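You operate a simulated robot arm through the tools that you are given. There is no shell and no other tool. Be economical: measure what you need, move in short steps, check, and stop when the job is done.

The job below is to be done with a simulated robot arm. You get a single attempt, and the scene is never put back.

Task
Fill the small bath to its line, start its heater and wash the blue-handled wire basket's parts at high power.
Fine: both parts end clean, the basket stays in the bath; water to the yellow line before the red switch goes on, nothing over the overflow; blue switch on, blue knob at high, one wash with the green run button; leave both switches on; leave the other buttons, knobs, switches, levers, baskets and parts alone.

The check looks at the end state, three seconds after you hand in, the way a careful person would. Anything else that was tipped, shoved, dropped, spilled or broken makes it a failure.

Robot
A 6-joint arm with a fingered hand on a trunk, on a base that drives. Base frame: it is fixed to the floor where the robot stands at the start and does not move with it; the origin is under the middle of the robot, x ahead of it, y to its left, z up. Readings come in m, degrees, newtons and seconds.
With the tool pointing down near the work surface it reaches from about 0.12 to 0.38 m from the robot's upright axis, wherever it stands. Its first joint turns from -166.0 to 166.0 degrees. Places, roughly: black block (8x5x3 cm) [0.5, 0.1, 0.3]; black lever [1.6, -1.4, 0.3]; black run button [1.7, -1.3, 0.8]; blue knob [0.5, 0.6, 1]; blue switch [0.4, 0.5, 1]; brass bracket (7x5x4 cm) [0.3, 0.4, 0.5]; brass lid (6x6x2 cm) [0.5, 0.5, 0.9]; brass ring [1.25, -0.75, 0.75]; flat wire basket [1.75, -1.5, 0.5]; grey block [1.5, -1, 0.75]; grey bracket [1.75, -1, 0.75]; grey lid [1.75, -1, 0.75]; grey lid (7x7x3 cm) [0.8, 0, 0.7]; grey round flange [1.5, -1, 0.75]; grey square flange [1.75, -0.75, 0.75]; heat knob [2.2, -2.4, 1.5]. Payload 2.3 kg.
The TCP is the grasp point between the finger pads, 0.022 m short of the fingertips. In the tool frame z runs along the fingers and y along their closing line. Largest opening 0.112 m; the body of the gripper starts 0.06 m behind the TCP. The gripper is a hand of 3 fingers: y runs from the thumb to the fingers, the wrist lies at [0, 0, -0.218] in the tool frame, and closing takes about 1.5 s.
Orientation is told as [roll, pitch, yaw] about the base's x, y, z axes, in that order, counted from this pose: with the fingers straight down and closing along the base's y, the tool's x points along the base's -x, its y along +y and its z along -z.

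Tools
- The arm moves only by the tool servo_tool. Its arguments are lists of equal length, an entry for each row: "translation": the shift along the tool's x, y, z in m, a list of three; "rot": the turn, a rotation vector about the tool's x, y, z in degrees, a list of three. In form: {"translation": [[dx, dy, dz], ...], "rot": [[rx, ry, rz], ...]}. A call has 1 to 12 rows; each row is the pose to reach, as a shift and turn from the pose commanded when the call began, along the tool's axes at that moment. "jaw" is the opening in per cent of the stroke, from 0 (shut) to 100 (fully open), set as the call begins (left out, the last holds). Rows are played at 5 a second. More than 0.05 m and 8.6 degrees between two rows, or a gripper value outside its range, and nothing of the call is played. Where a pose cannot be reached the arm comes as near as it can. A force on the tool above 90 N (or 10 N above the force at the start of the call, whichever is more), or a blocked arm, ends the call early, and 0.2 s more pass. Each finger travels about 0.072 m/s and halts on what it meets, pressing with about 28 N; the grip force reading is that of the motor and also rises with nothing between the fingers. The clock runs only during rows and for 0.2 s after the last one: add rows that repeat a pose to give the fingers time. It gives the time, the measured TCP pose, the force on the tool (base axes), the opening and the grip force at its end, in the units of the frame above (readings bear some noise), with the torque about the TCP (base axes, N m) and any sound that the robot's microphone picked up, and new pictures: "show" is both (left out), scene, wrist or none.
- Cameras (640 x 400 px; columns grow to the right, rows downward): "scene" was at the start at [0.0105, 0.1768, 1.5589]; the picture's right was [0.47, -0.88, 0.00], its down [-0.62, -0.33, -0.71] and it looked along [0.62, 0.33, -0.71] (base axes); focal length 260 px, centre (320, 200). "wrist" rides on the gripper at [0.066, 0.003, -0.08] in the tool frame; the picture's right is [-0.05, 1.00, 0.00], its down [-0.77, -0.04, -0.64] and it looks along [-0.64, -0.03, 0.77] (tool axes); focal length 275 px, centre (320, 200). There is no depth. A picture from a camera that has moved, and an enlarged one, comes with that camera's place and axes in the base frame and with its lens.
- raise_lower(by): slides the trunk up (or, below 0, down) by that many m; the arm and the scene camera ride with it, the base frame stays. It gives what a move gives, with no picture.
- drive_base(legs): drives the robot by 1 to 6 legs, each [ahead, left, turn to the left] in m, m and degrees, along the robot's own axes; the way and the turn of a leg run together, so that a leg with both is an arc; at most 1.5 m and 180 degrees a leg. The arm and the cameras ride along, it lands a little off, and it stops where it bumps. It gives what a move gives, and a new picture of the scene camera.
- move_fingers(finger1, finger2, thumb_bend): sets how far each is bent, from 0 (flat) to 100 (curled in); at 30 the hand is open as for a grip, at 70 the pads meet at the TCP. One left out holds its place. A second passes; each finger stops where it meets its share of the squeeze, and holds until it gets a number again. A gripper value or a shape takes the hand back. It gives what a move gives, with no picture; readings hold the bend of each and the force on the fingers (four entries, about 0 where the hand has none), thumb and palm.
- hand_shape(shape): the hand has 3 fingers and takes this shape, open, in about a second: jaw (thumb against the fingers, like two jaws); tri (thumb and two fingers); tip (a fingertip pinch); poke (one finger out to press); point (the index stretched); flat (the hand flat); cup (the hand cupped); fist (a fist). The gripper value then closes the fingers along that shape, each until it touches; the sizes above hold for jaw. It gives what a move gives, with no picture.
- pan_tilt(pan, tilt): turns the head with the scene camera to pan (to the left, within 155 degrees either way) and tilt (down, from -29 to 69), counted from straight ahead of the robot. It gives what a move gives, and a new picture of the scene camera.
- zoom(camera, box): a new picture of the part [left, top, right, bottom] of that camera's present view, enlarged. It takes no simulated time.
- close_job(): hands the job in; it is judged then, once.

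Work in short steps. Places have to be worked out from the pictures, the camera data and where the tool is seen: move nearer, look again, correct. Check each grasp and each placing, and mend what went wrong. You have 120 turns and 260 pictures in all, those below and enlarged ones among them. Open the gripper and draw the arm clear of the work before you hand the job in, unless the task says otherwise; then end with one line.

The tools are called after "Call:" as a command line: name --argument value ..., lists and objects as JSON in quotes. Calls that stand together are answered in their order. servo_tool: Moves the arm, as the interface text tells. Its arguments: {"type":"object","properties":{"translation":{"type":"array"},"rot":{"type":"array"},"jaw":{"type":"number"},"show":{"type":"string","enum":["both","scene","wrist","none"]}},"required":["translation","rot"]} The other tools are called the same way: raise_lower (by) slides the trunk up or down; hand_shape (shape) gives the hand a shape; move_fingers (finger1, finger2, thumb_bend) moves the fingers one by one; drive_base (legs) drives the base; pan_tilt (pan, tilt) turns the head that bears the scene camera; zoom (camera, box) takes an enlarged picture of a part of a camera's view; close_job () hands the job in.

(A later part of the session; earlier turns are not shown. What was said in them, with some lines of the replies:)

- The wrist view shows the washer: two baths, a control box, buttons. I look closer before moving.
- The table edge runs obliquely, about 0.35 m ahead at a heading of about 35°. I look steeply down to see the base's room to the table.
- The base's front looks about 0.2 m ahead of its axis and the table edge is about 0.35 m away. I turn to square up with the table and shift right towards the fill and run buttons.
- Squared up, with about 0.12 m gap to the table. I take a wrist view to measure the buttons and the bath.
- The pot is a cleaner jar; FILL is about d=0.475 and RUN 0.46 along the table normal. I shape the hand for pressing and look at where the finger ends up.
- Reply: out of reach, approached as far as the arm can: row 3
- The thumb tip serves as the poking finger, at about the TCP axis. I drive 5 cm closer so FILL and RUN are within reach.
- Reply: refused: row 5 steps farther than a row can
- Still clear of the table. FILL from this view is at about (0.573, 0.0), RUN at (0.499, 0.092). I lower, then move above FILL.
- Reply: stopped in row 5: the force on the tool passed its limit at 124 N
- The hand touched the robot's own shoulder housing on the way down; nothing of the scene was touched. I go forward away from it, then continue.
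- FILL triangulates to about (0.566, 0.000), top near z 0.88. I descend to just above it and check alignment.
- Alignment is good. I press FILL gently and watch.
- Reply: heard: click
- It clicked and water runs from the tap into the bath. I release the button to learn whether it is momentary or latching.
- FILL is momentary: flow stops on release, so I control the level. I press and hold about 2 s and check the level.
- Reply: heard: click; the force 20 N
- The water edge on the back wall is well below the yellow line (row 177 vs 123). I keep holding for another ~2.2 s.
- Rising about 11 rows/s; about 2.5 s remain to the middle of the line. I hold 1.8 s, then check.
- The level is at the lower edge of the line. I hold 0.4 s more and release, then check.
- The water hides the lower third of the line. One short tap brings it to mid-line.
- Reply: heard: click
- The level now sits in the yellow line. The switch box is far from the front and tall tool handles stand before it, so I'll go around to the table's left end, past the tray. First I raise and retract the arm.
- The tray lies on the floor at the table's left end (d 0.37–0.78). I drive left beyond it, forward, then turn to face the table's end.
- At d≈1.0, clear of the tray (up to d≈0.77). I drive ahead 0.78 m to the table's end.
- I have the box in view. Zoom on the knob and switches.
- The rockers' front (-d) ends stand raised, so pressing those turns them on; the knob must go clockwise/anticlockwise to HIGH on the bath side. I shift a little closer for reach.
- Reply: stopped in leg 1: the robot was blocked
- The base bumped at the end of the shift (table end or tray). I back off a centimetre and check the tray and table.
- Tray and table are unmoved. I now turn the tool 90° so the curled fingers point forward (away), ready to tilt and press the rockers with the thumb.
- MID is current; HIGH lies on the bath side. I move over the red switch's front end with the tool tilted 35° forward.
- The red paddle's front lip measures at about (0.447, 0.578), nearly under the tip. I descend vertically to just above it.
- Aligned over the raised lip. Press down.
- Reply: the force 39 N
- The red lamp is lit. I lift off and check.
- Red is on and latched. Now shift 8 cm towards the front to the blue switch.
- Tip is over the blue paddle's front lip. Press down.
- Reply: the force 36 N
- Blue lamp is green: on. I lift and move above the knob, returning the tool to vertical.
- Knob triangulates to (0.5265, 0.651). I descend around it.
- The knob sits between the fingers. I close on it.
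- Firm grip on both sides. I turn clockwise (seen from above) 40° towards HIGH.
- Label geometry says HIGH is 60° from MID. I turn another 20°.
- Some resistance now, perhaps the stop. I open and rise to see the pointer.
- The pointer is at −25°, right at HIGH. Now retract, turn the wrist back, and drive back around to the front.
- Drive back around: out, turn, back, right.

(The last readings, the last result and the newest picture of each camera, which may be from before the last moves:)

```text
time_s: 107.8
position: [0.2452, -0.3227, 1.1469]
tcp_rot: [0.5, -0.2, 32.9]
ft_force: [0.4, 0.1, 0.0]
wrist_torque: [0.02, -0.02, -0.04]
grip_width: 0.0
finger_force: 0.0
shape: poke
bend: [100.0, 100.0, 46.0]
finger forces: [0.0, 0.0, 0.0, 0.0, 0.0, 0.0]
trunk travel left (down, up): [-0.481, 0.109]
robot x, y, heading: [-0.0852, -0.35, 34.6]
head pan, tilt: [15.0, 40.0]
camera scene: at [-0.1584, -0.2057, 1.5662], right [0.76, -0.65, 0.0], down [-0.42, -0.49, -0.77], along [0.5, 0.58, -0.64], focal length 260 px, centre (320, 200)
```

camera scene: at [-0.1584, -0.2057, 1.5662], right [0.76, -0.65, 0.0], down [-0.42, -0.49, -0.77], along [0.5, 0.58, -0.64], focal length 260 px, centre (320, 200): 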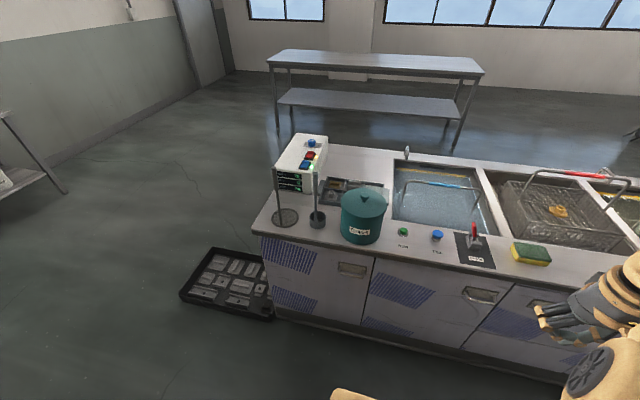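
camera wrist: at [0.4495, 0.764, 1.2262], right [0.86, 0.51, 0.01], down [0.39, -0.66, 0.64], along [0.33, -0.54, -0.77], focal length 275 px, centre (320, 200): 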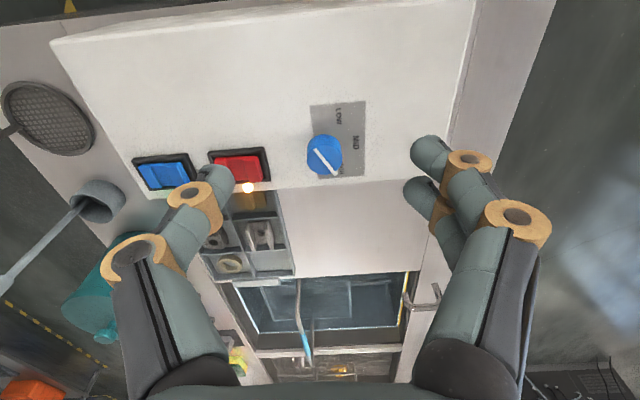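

Call:
zoom --camera "scene" --box '[265, 125, 345, 200]'

Call:
zoom --camera "scene" --box '[385, 140, 505, 240]'

```text
5.33 times, centred on (305, 162) of scene
camera zoom: at [-0.1584, -0.2057, 1.5662], right [0.76, -0.65, 0.0], down [-0.42, -0.49, -0.77], along [0.5, 0.58, -0.64], focal length 1389 px, centre (400, 400)
```

zoom: 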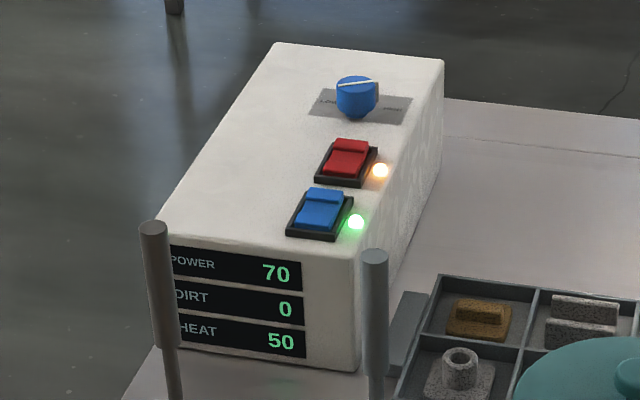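

```text
4.00 times, centred on (445, 190) of scene
camera zoom: at [-0.1584, -0.2057, 1.5662], right [0.76, -0.65, 0.0], down [-0.42, -0.49, -0.77], along [0.5, 0.58, -0.64], focal length 1042 px, centre (-180, 240)
```

zoom: 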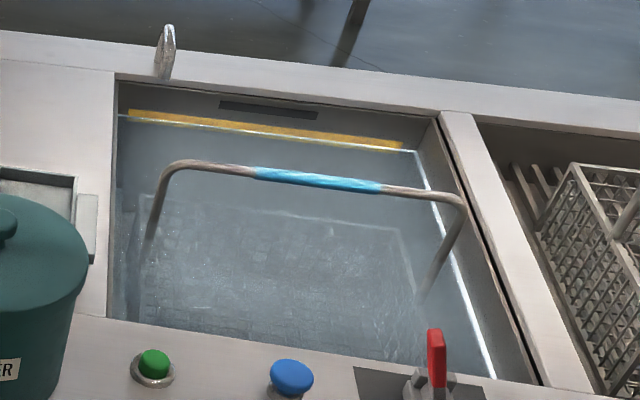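

Both lamps are lit; display shows POWER 70, DIRT 0, HEAT 50; water still at the line. I drive ahead to the buttons and re-read the display.

Call:
drive_base --legs '[[0.3, 0, 0.6], [0.075, 0, 0]]'

Call:
zoom --camera "scene" --box '[200, 130, 330, 240]'

```text
time_s: 110.5
position: [0.5553, -0.1059, 1.1466]
tcp_rot: [0.6, -0.2, 33.5]
ft_force: [1.7, -0.2, 0.1]
wrist_torque: [-0.05, 0.02, 0.01]
grip_width: 0.0
finger_force: 0.1
shape: poke
bend: [100.0, 100.0, 46.0]
finger forces: [0.0, 0.0, 0.0, 0.0, 0.0, 0.1]
trunk travel left (down, up): [-0.481, 0.109]
robot x, y, heading: [0.2234, -0.1367, 35.3]
head pan, tilt: [15.0, 40.0]
camera scene: at [0.1486, 0.0074, 1.5662], right [0.77, -0.64, 0.0], down [-0.41, -0.49, -0.77], along [0.49, 0.59, -0.64], focal length 260 px, centre (320, 200)
```

scene: 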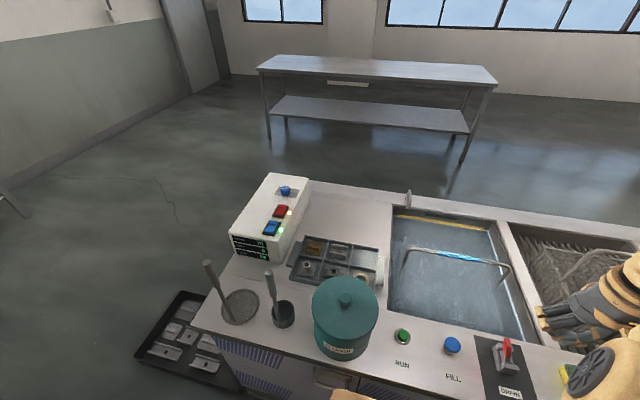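

```text
3.64 times, centred on (265, 185) of scene
camera zoom: at [0.1486, 0.0074, 1.5662], right [0.77, -0.64, 0.0], down [-0.41, -0.49, -0.77], along [0.49, 0.59, -0.64], focal length 947 px, centre (520, 254)
```

zoom: 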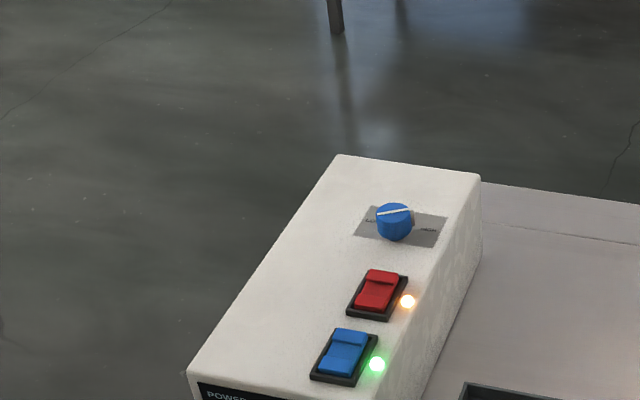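

Call:
zoom --camera "scene" --box '[220, 225, 310, 270]'

Call:
zoom --camera "scene" --box '[265, 175, 315, 210]'

```text
7.11 times, centred on (265, 248) of scene
camera zoom: at [0.1486, 0.0074, 1.5662], right [0.77, -0.64, 0.0], down [-0.41, -0.49, -0.77], along [0.49, 0.59, -0.64], focal length 1852 px, centre (711, -138)
```

zoom: 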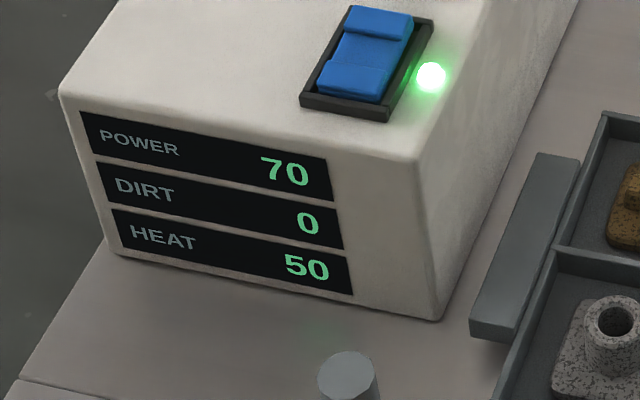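

```text
11.43 times, centred on (290, 192) of scene
camera zoom: at [0.1486, 0.0074, 1.5662], right [0.77, -0.64, 0.0], down [-0.41, -0.49, -0.77], along [0.49, 0.59, -0.64], focal length 2976 px, centre (663, 286)
```

zoom: 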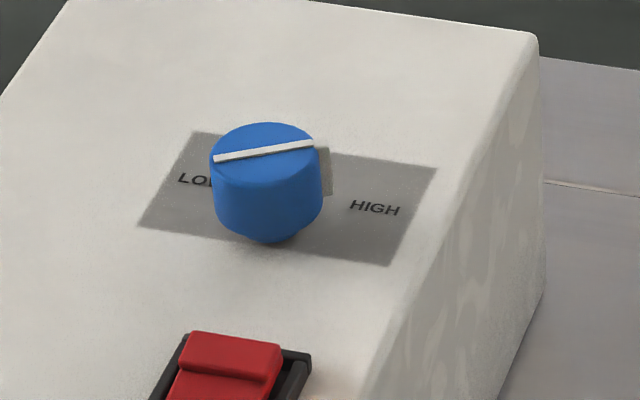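

The pointer is at HIGH. The curled fingers would come near the cleaner jar at RUN, so I turn the tool −90° to put the fingers on the robot's side.

Call:
servo_tool --translation '[[0, 0, 0], [0, 0, 0], [0, 0, 0], [0, 0, 0], [0, 0, 0], [0, 0, 0], [0, 0, 0], [0, 0, 0], [0, 0, 0], [0, 0, 0], [0, 0, 0]]' --rot '[[0, 0, -8], [0, 0, -16], [0, 0, -24], [0, 0, -32], [0, 0, -40], [0, 0, -48], [0, 0, -56], [0, 0, -64], [0, 0, -72], [0, 0, -80], [0, 0, -88]]' --show "wrist"

```text
time_s: 112.9
position: [0.433, 0.0386, 1.006]
tcp_rot: [-2.3, 2.8, 117.8]
ft_force: [-0.8, 0.0, -0.4]
wrist_torque: [0.0, 0.0, 0.02]
grip_width: 0.0
finger_force: 0.1
shape: poke
bend: [100.0, 100.0, 46.0]
finger forces: [0.1, 0.0, 0.0, 0.1, 0.0, 0.0]
out of reach, approached as far as the arm can: row 2, 3, 4, 5, 6, 7, 8, 9, 10, 11
trunk travel left (down, up): [-0.481, 0.109]
robot x, y, heading: [0.2208, -0.1385, 34.8]
head pan, tilt: [15.0, 40.0]
camera wrist: at [0.4554, -0.018, 1.0884], right [-0.9, -0.43, -0.04], down [-0.37, 0.71, 0.6], along [-0.23, 0.55, -0.8], focal length 275 px, centre (320, 200)
```

wrist: 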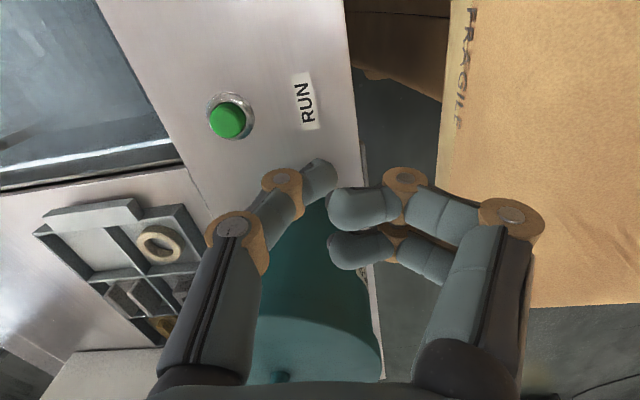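

The arm drifted because that pose was out of reach; no contact force. I check the scene before moving.

Call:
pan_tilt --pan 0 --tilt 60

```text
time_s: 113.7
position: [0.4333, 0.0379, 1.0059]
tcp_rot: [-2.2, 2.8, 117.7]
ft_force: [-0.2, 0.2, 0.5]
wrist_torque: [0.03, -0.01, 0.04]
grip_width: 0.0
finger_force: 0.0
shape: poke
bend: [100.0, 100.0, 46.0]
finger forces: [0.1, 0.0, 0.1, 0.0, 0.1, 0.1]
trunk travel left (down, up): [-0.481, 0.109]
robot x, y, heading: [0.2207, -0.1346, 34.9]
head pan, tilt: [0.0, 60.0]
camera scene: at [0.1475, -0.0201, 1.5395], right [0.57, -0.82, 0.0], down [-0.71, -0.5, -0.5], along [0.41, 0.29, -0.87], focal length 260 px, centre (320, 200)
```

scene: 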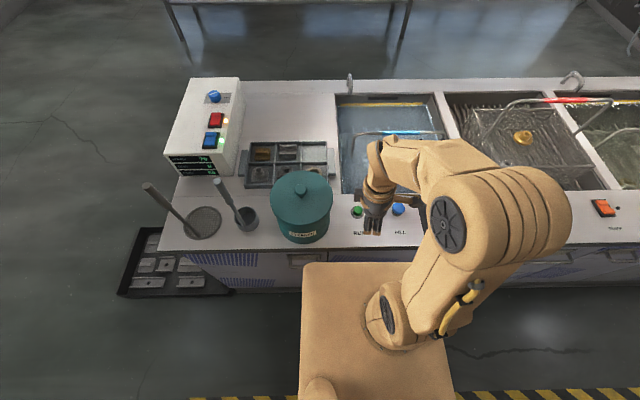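

The hand happens to be near RUN already, jar untouched. I test with a small step towards RUN.

Call:
servo_tool --translation '[[-0.006, -0.03, -0.015]]' --rot '[[0, 0, 0]]' --show "wrist"

```text
time_s: 114.1
position: [0.4492, 0.0644, 1.0169]
tcp_rot: [-2.3, 3.2, 117.4]
ft_force: [-0.6, 0.8, 0.4]
wrist_torque: [-0.03, 0.03, 0.0]
grip_width: 0.0001
finger_force: 0.0
shape: poke
bend: [100.0, 100.0, 46.0]
finger forces: [0.0, 0.1, 0.0, 0.0, 0.0, 0.0]
out of reach, approached as far as the arm can: row 1
trunk travel left (down, up): [-0.481, 0.109]
robot x, y, heading: [0.2243, -0.1337, 35.1]
head pan, tilt: [0.0, 60.0]
camera wrist: at [0.4704, 0.0069, 1.0998], right [-0.91, -0.42, -0.04], down [-0.36, 0.72, 0.59], along [-0.22, 0.55, -0.8], focal length 275 px, centre (320, 200)
```

wrist: 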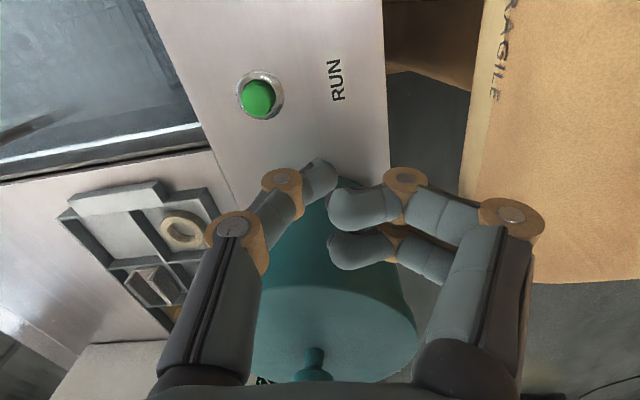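

Near RUN; I go the rest of the way at this height with the yaw eased a little.

Call:
servo_tool --translation '[[0, -0.027, 0], [0, -0.054, 0]]' --rot '[[0, 0, 4], [0, 0, 8]]'

```text
time_s: 114.7
position: [0.4965, 0.0873, 1.0196]
tcp_rot: [-2.6, 2.6, 109.7]
ft_force: [-0.6, 0.4, 0.8]
wrist_torque: [-0.01, 0.02, 0.01]
grip_width: 0.0
finger_force: 0.1
shape: poke
bend: [100.0, 100.0, 46.0]
finger forces: [0.0, 0.1, 0.0, 0.0, 0.0, 0.1]
trunk travel left (down, up): [-0.481, 0.109]
robot x, y, heading: [0.2248, -0.1357, 34.9]
head pan, tilt: [0.0, 60.0]
camera scene: at [0.1478, -0.0201, 1.5395], right [0.57, -0.82, 0.0], down [-0.71, -0.5, -0.5], along [0.41, 0.29, -0.87], focal length 260 px, centre (320, 200)
camera wrist: at [0.5102, 0.0277, 1.1005], right [-0.95, -0.29, -0.05], down [-0.26, 0.75, 0.6], along [-0.14, 0.59, -0.8], focal length 275 px, centre (320, 200)
```

scene: 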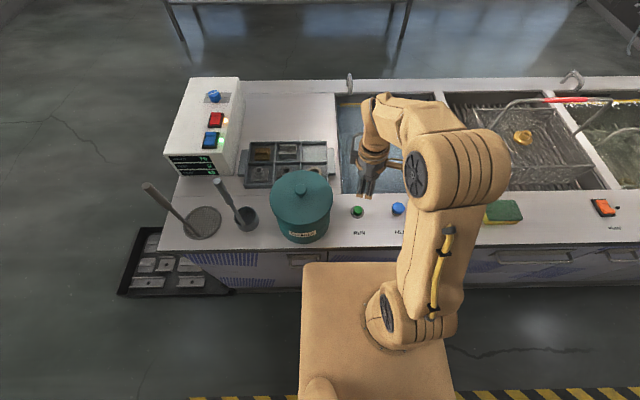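
wrist: 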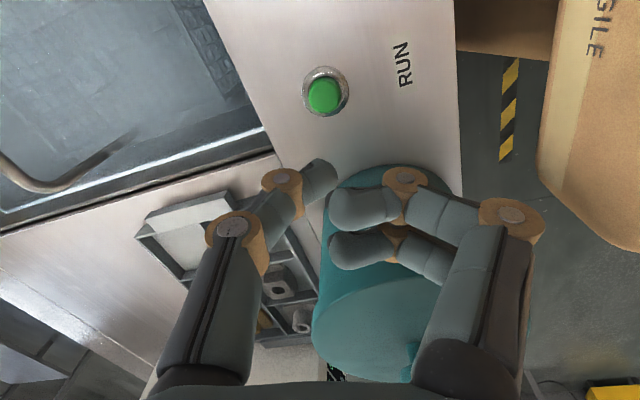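

Jar clearance from the fingers is about 6 cm. I fine-align (RUN at (0.498, 0.093)) and descend to just above.

Call:
servo_tool --translation '[[-0.005, -0.003, 0.03], [-0.005, -0.003, 0.06], [-0.005, -0.003, 0.09]]' --rot '[[0, 0, 0], [0, 0, 0], [0, 0, 0]]' --show "wrist"

```text
time_s: 115.5
position: [0.5026, 0.0912, 0.9267]
tcp_rot: [-2.6, 2.6, 109.7]
ft_force: [-0.5, 0.7, 0.2]
wrist_torque: [0.0, -0.02, 0.01]
grip_width: 0.0002
finger_force: 0.0
shape: poke
bend: [100.0, 100.0, 46.0]
finger forces: [0.0, 0.0, 0.1, 0.1, 0.0, 0.1]
trunk travel left (down, up): [-0.481, 0.109]
robot x, y, heading: [0.2218, -0.1348, 34.9]
head pan, tilt: [0.0, 60.0]
camera wrist: at [0.5166, 0.031, 1.0094], right [-0.95, -0.29, -0.05], down [-0.26, 0.75, 0.6], along [-0.14, 0.59, -0.8], focal length 275 px, centre (320, 200)
```

wrist: 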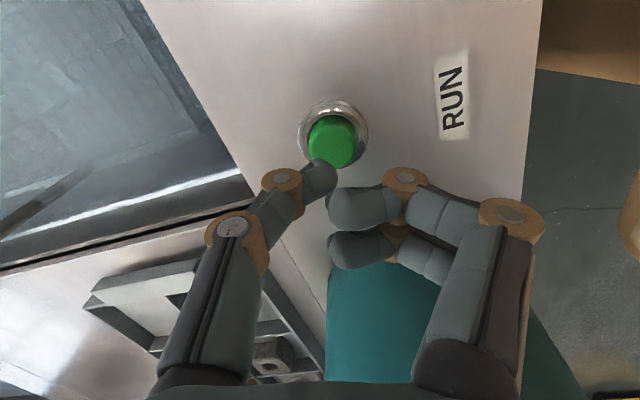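

Shift 6 mm towards the button centre and press RUN.

Call:
servo_tool --translation '[[-0.002, 0.006, 0.01], [-0.002, 0.006, 0.02], [-0.002, 0.006, 0.026], [-0.002, 0.006, 0.03]]' --rot '[[0, 0, 0], [0, 0, 0], [0, 0, 0], [0, 0, 0]]' --show "wrist"

```text
time_s: 116.5
position: [0.4964, 0.0913, 0.8975]
tcp_rot: [-2.6, 2.5, 109.7]
ft_force: [0.7, 0.7, 2.8]
wrist_torque: [0.03, 0.01, -0.01]
grip_width: 0.0001
finger_force: 0.1
shape: poke
bend: [100.0, 100.0, 46.0]
finger forces: [0.0, 0.0, 0.0, 0.1, 2.0, 0.0]
trunk travel left (down, up): [-0.481, 0.109]
robot x, y, heading: [0.2208, -0.1374, 35.0]
head pan, tilt: [0.0, 60.0]
heard: click
camera wrist: at [0.5113, 0.0302, 0.9798], right [-0.95, -0.29, -0.05], down [-0.26, 0.75, 0.6], along [-0.14, 0.59, -0.8], focal length 275 px, centre (320, 200)
```

wrist: 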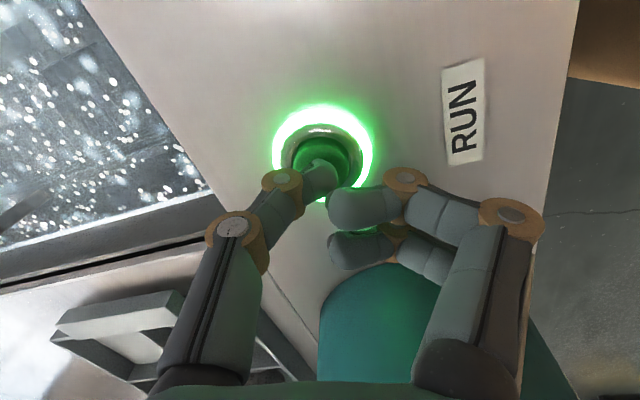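

The wash is running: ring lit and bubbles in the bath. I lift straight off and watch.

Call:
servo_tool --translation '[[0, 0, -0.03], [0, 0, -0.07], [0, 0, -0.11], [0, 0, -0.11]]' --rot '[[0, 0, 0], [0, 0, 0], [0, 0, 0], [0, 0, 0]]'

Call:
zoom --camera "scene" --box '[155, 70, 345, 190]'

```text
time_s: 117.5
position: [0.4902, 0.0952, 1.007]
tcp_rot: [-2.5, 2.6, 109.8]
ft_force: [-0.6, 0.0, 0.0]
wrist_torque: [-0.02, 0.01, 0.0]
grip_width: 0.0002
finger_force: 0.1
shape: poke
bend: [100.0, 100.0, 46.0]
finger forces: [0.0, 0.1, 0.1, 0.0, 0.0, 0.0]
trunk travel left (down, up): [-0.481, 0.109]
robot x, y, heading: [0.2252, -0.1368, 35.0]
head pan, tilt: [0.0, 60.0]
camera scene: at [0.1477, -0.02, 1.5395], right [0.57, -0.82, 0.0], down [-0.71, -0.5, -0.5], along [0.41, 0.29, -0.87], focal length 260 px, centre (320, 200)
camera wrist: at [0.5048, 0.0347, 1.0889], right [-0.95, -0.3, -0.05], down [-0.26, 0.75, 0.6], along [-0.14, 0.59, -0.8], focal length 275 px, centre (320, 200)
```

scene: 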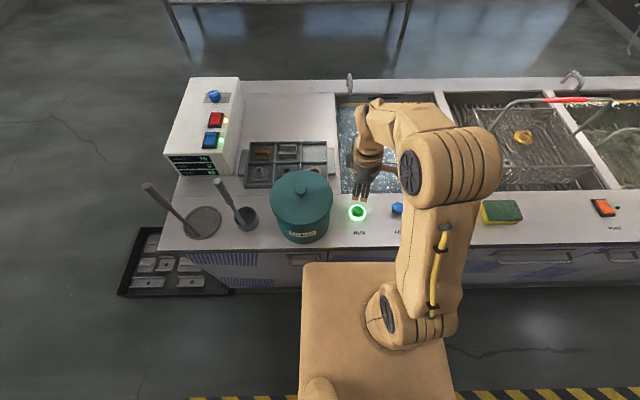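
wrist: 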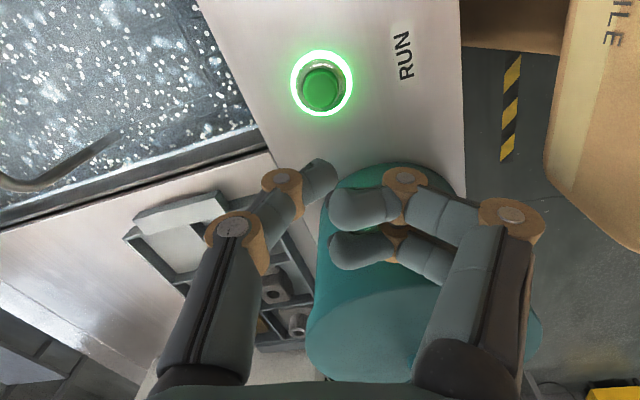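

```text
3.33 times, centred on (250, 130) of scene
camera zoom: at [0.1477, -0.02, 1.5395], right [0.57, -0.82, 0.0], down [-0.71, -0.5, -0.5], along [0.41, 0.29, -0.87], focal length 868 px, centre (553, 433)
```

zoom: 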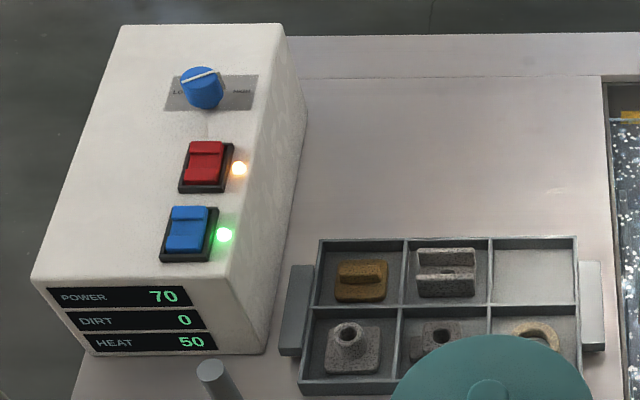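

I draw the arm up and to the right to clear the view and let the wash run.

Call:
servo_tool --translation '[[0, 0, -0.03], [0.02, 0, -0.06], [0.05, 0, -0.08], [0.08, 0, -0.1], [0.11, 0.01, -0.11], [0.14, 0.02, -0.12], [0.16, 0.03, -0.12], [0.16, 0.03, -0.12], [0.16, 0.03, -0.12], [0.16, 0.03, -0.12], [0.16, 0.03, -0.12], [0.16, 0.03, -0.12]]' --rot '[[0, 0, 5], [0, 0, 12], [0, 0, 20], [0, 0, 28], [0, 0, 36], [0, 0, 44], [0, 0, 52], [0, 0, 60], [0, 0, 68], [0, 0, 74], [0, 0, 74], [0, 0, 74]]' --show "scene"

Call:
zoom --camera "scene" --box '[320, 70, 460, 230]'

```text
time_s: 120.1
position: [0.5085, -0.0639, 1.132]
tcp_rot: [-3.1, -1.8, 35.7]
ft_force: [-0.5, 0.4, 0.5]
wrist_torque: [-0.01, 0.03, 0.03]
grip_width: 0.0
finger_force: 0.0
shape: poke
bend: [100.0, 100.0, 46.0]
finger forces: [0.1, 0.1, 0.1, 0.0, 0.1, 0.0]
trunk travel left (down, up): [-0.481, 0.109]
robot x, y, heading: [0.2235, -0.1361, 34.9]
head pan, tilt: [0.0, 60.0]
camera scene: at [0.1475, -0.0202, 1.5395], right [0.57, -0.82, 0.0], down [-0.71, -0.5, -0.5], along [0.41, 0.29, -0.87], focal length 260 px, centre (320, 200)
```

scene: 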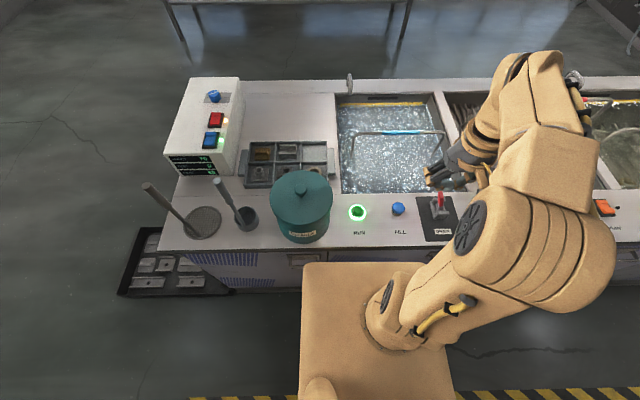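

```text
2.50 times, centred on (390, 150) of scene
camera zoom: at [0.1475, -0.0202, 1.5395], right [0.57, -0.82, 0.0], down [-0.71, -0.5, -0.5], along [0.41, 0.29, -0.87], focal length 651 px, centre (145, 325)
```

zoom: 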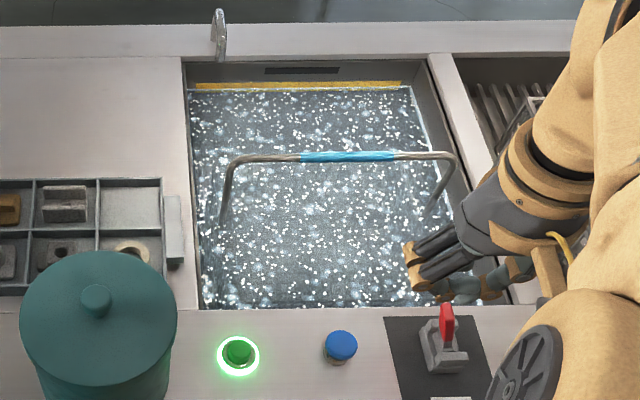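

Wash in progress. I wait, with the arm still.

Call:
servo_tool --translation '[[0, 0, 0], [0, 0, 0], [0, 0, 0], [0, 0, 0], [0, 0, 0], [0, 0, 0], [0, 0, 0], [0, 0, 0], [0, 0, 0], [0, 0, 0], [0, 0, 0], [0, 0, 0]]' --rot '[[0, 0, 0], [0, 0, 0], [0, 0, 0], [0, 0, 0], [0, 0, 0], [0, 0, 0], [0, 0, 0], [0, 0, 0], [0, 0, 0], [0, 0, 0], [0, 0, 0], [0, 0, 0]]' --show "none"

Call:
servo_tool --translation '[[0, 0, 0], [0, 0, 0], [0, 0, 0], [0, 0, 0], [0, 0, 0], [0, 0, 0], [0, 0, 0], [0, 0, 0], [0, 0, 0], [0, 0, 0], [0, 0, 0], [0, 0, 0]]' --rot '[[0, 0, 0], [0, 0, 0], [0, 0, 0], [0, 0, 0], [0, 0, 0], [0, 0, 0], [0, 0, 0], [0, 0, 0], [0, 0, 0], [0, 0, 0], [0, 0, 0], [0, 0, 0]]' --show "none"

Call:
servo_tool --translation '[[0, 0, 0], [0, 0, 0], [0, 0, 0], [0, 0, 0], [0, 0, 0], [0, 0, 0], [0, 0, 0], [0, 0, 0], [0, 0, 0], [0, 0, 0], [0, 0, 0], [0, 0, 0]]' --rot '[[0, 0, 0], [0, 0, 0], [0, 0, 0], [0, 0, 0], [0, 0, 0], [0, 0, 0], [0, 0, 0], [0, 0, 0], [0, 0, 0], [0, 0, 0], [0, 0, 0], [0, 0, 0]]' --show "scene"

Call:
zoom --camera "scene" --box '[320, 70, 460, 230]'

```text
time_s: 122.7
position: [0.5107, -0.0647, 1.1323]
tcp_rot: [-3.2, -1.8, 35.8]
ft_force: [-0.3, 0.2, -0.2]
wrist_torque: [-0.01, -0.01, 0.0]
grip_width: 0.0
finger_force: 0.0
shape: poke
bend: [100.0, 100.0, 46.0]
finger forces: [0.1, 0.1, 0.1, 0.0, 0.1, 0.1]
trunk travel left (down, up): [-0.481, 0.109]
robot x, y, heading: [0.2229, -0.1368, 35.2]
head pan, tilt: [0.0, 60.0]
```

```text
time_s: 125.3
position: [0.5088, -0.0644, 1.1325]
tcp_rot: [-3.2, -1.8, 35.9]
ft_force: [-0.1, 0.5, 0.8]
wrist_torque: [-0.03, 0.01, 0.01]
grip_width: 0.0
finger_force: 0.1
shape: poke
bend: [100.0, 100.0, 46.0]
finger forces: [0.0, 0.1, 0.1, 0.0, 0.0, 0.1]
trunk travel left (down, up): [-0.481, 0.109]
robot x, y, heading: [0.225, -0.1352, 34.9]
head pan, tilt: [0.0, 60.0]
```

```text
time_s: 127.9
position: [0.5091, -0.0643, 1.1329]
tcp_rot: [-3.1, -1.8, 35.8]
ft_force: [0.9, -0.6, 0.0]
wrist_torque: [-0.01, -0.03, 0.01]
grip_width: 0.0001
finger_force: 0.1
shape: poke
bend: [100.0, 100.0, 46.0]
finger forces: [0.1, 0.0, 0.1, 0.0, 0.0, 0.0]
trunk travel left (down, up): [-0.481, 0.109]
robot x, y, heading: [0.2252, -0.1389, 35.2]
head pan, tilt: [0.0, 60.0]
camera scene: at [0.1474, -0.0202, 1.5395], right [0.57, -0.82, 0.0], down [-0.71, -0.5, -0.5], along [0.41, 0.29, -0.87], focal length 260 px, centre (320, 200)
```

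scene: 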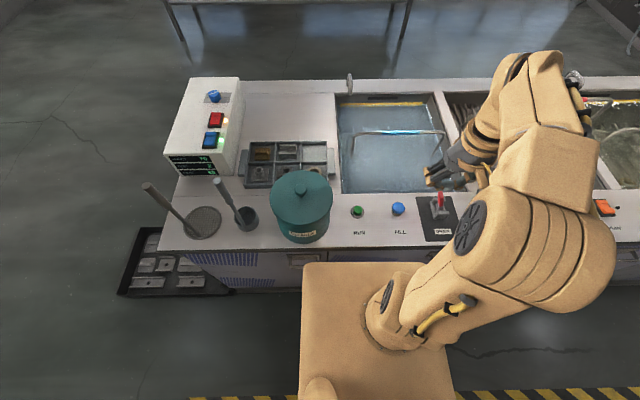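

```text
2.50 times, centred on (390, 150) of scene
camera zoom: at [0.1474, -0.0202, 1.5395], right [0.57, -0.82, 0.0], down [-0.71, -0.5, -0.5], along [0.41, 0.29, -0.87], focal length 651 px, centre (145, 325)
```

zoom: 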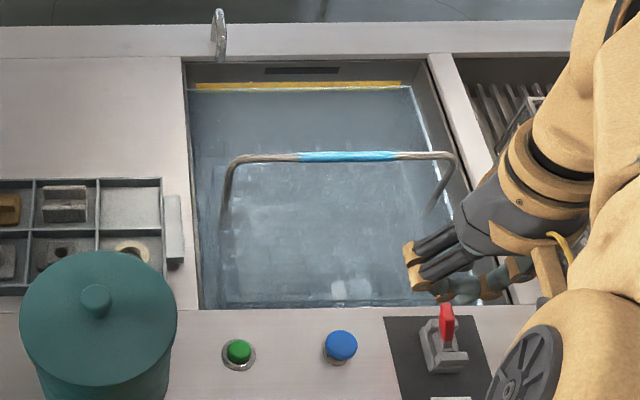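

The wash has finished by itself. I check the display and the parts in the basket.

Call:
zoom --camera "scene" --box '[155, 70, 255, 185]'

Call:
zoom --camera "scene" --box '[355, 125, 445, 200]'

Call:
servo_tool --translation '[[0, 0, 0]]' --rot '[[0, 0, 0]]' --show "wrist"

```text
3.48 times, centred on (205, 128) of scene
camera zoom: at [0.1474, -0.0202, 1.5395], right [0.57, -0.82, 0.0], down [-0.71, -0.5, -0.5], along [0.41, 0.29, -0.87], focal length 906 px, centre (720, 452)
```

zoom: 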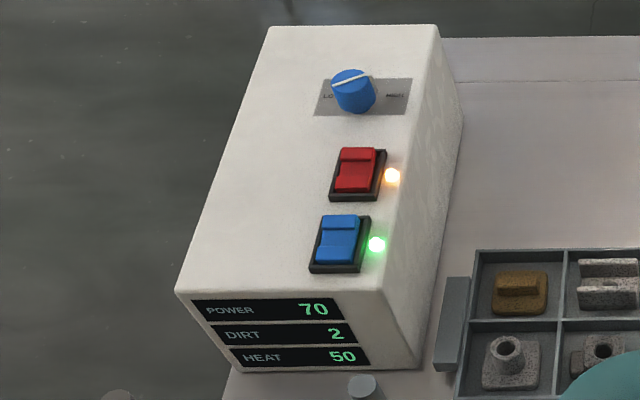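

```text
5.33 times, centred on (400, 162) of scene
camera zoom: at [0.1474, -0.0202, 1.5395], right [0.57, -0.82, 0.0], down [-0.71, -0.5, -0.5], along [0.41, 0.29, -0.87], focal length 1389 px, centre (-107, 400)
```

zoom: 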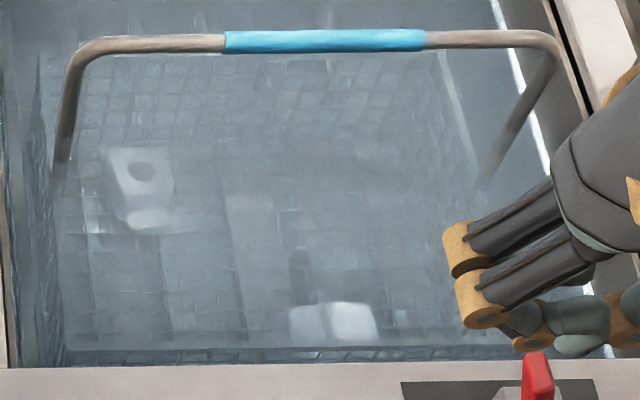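

```text
time_s: 128.3
position: [0.5084, -0.0638, 1.1324]
tcp_rot: [-3.3, -1.9, 35.9]
ft_force: [0.1, 0.2, 0.8]
wrist_torque: [0.03, 0.0, 0.0]
grip_width: 0.0001
finger_force: 0.0
shape: poke
bend: [100.0, 100.0, 46.0]
finger forces: [0.1, 0.1, 0.1, 0.0, 0.0, 0.0]
trunk travel left (down, up): [-0.481, 0.109]
robot x, y, heading: [0.2223, -0.1351, 35.2]
head pan, tilt: [0.0, 60.0]
camera wrist: at [0.4478, -0.0972, 1.2101], right [-0.54, 0.84, -0.05], down [0.61, 0.44, 0.66], along [0.58, 0.33, -0.75], focal length 275 px, centre (320, 200)
```

wrist: 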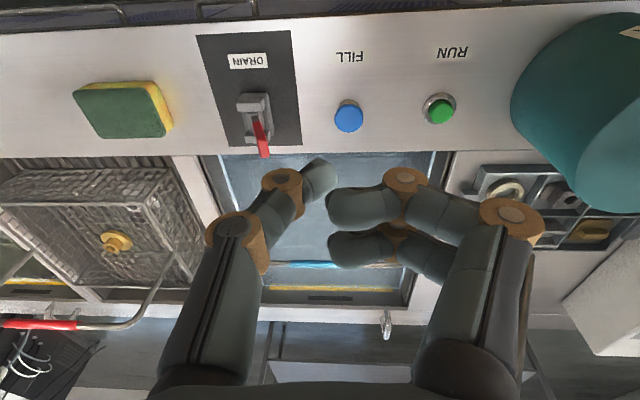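

DIRT reads 2 (both parts' dirt is in the bath) and the parts look bright; switches on, knob HIGH, level on the line. I back off and open the hand.

Call:
drive_base --legs '[[-0.35, 0, 0]]'

Call:
hand_shape --shape "jaw"

Call:
zoom --camera "scene" --box '[100, 0, 640, 338]'

```text
time_s: 130.6
position: [0.226, -0.2618, 1.1336]
tcp_rot: [-3.1, -1.8, 35.8]
ft_force: [-0.9, -0.4, 0.2]
wrist_torque: [0.01, 0.03, -0.02]
grip_width: 0.0002
finger_force: 0.0
shape: poke
bend: [100.0, 100.0, 46.0]
finger forces: [0.0, 0.0, 0.0, 0.1, 0.1, 0.0]
trunk travel left (down, up): [-0.481, 0.109]
robot x, y, heading: [-0.0561, -0.335, 34.8]
head pan, tilt: [0.0, 60.0]
camera scene: at [-0.1364, -0.2186, 1.5395], right [0.57, -0.82, 0.0], down [-0.71, -0.5, -0.5], along [0.41, 0.29, -0.87], focal length 260 px, centre (320, 200)
```

scene: 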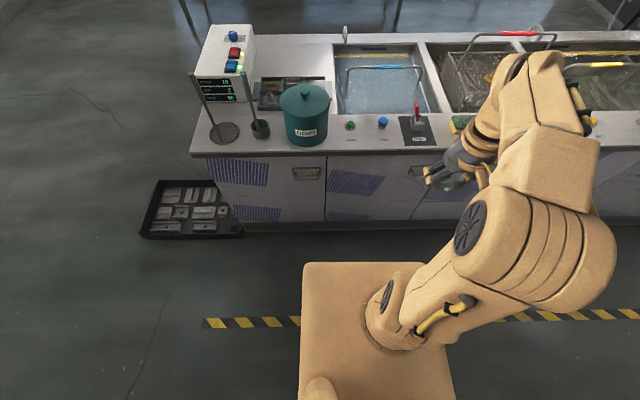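

```text
time_s: 131.5
position: [0.2257, -0.2606, 1.1321]
tcp_rot: [-3.2, -1.8, 35.8]
ft_force: [0.1, 0.2, -1.3]
wrist_torque: [0.02, 0.02, -0.01]
grip_width: 0.1118
finger_force: 0.0
shape: jaw
bend: [30.0, 30.0, 30.0]
finger forces: [0.0, 0.0, 0.1, 0.1, 0.0, 0.0]
trunk travel left (down, up): [-0.481, 0.109]
robot x, y, heading: [-0.0574, -0.3347, 35.0]
head pan, tilt: [0.0, 60.0]
```

```text
1.18 times, centred on (370, 169) of scene
camera zoom: at [-0.1359, -0.2182, 1.5395], right [0.57, -0.82, 0.0], down [-0.71, -0.5, -0.5], along [0.41, 0.29, -0.87], focal length 308 px, centre (261, 237)
```

zoom: 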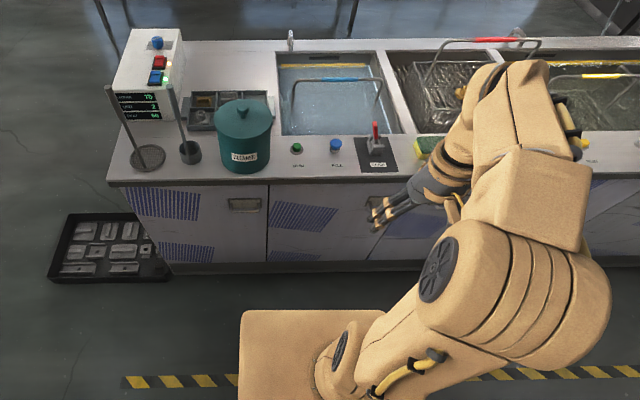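

All is in order and the arm is clear; I hand in.

Call:
close_job

```text
The job is handed in.
```

The job is handed in. I filled the bath to the yellow line before switching the heater on, left both switches on with the blue knob at HIGH, and ran one wash. It finished on its own, the two parts look clean, and the blue-handled basket is still in the bath; the base bumped once, most likely against the table's end, and nothing I checked had moved.
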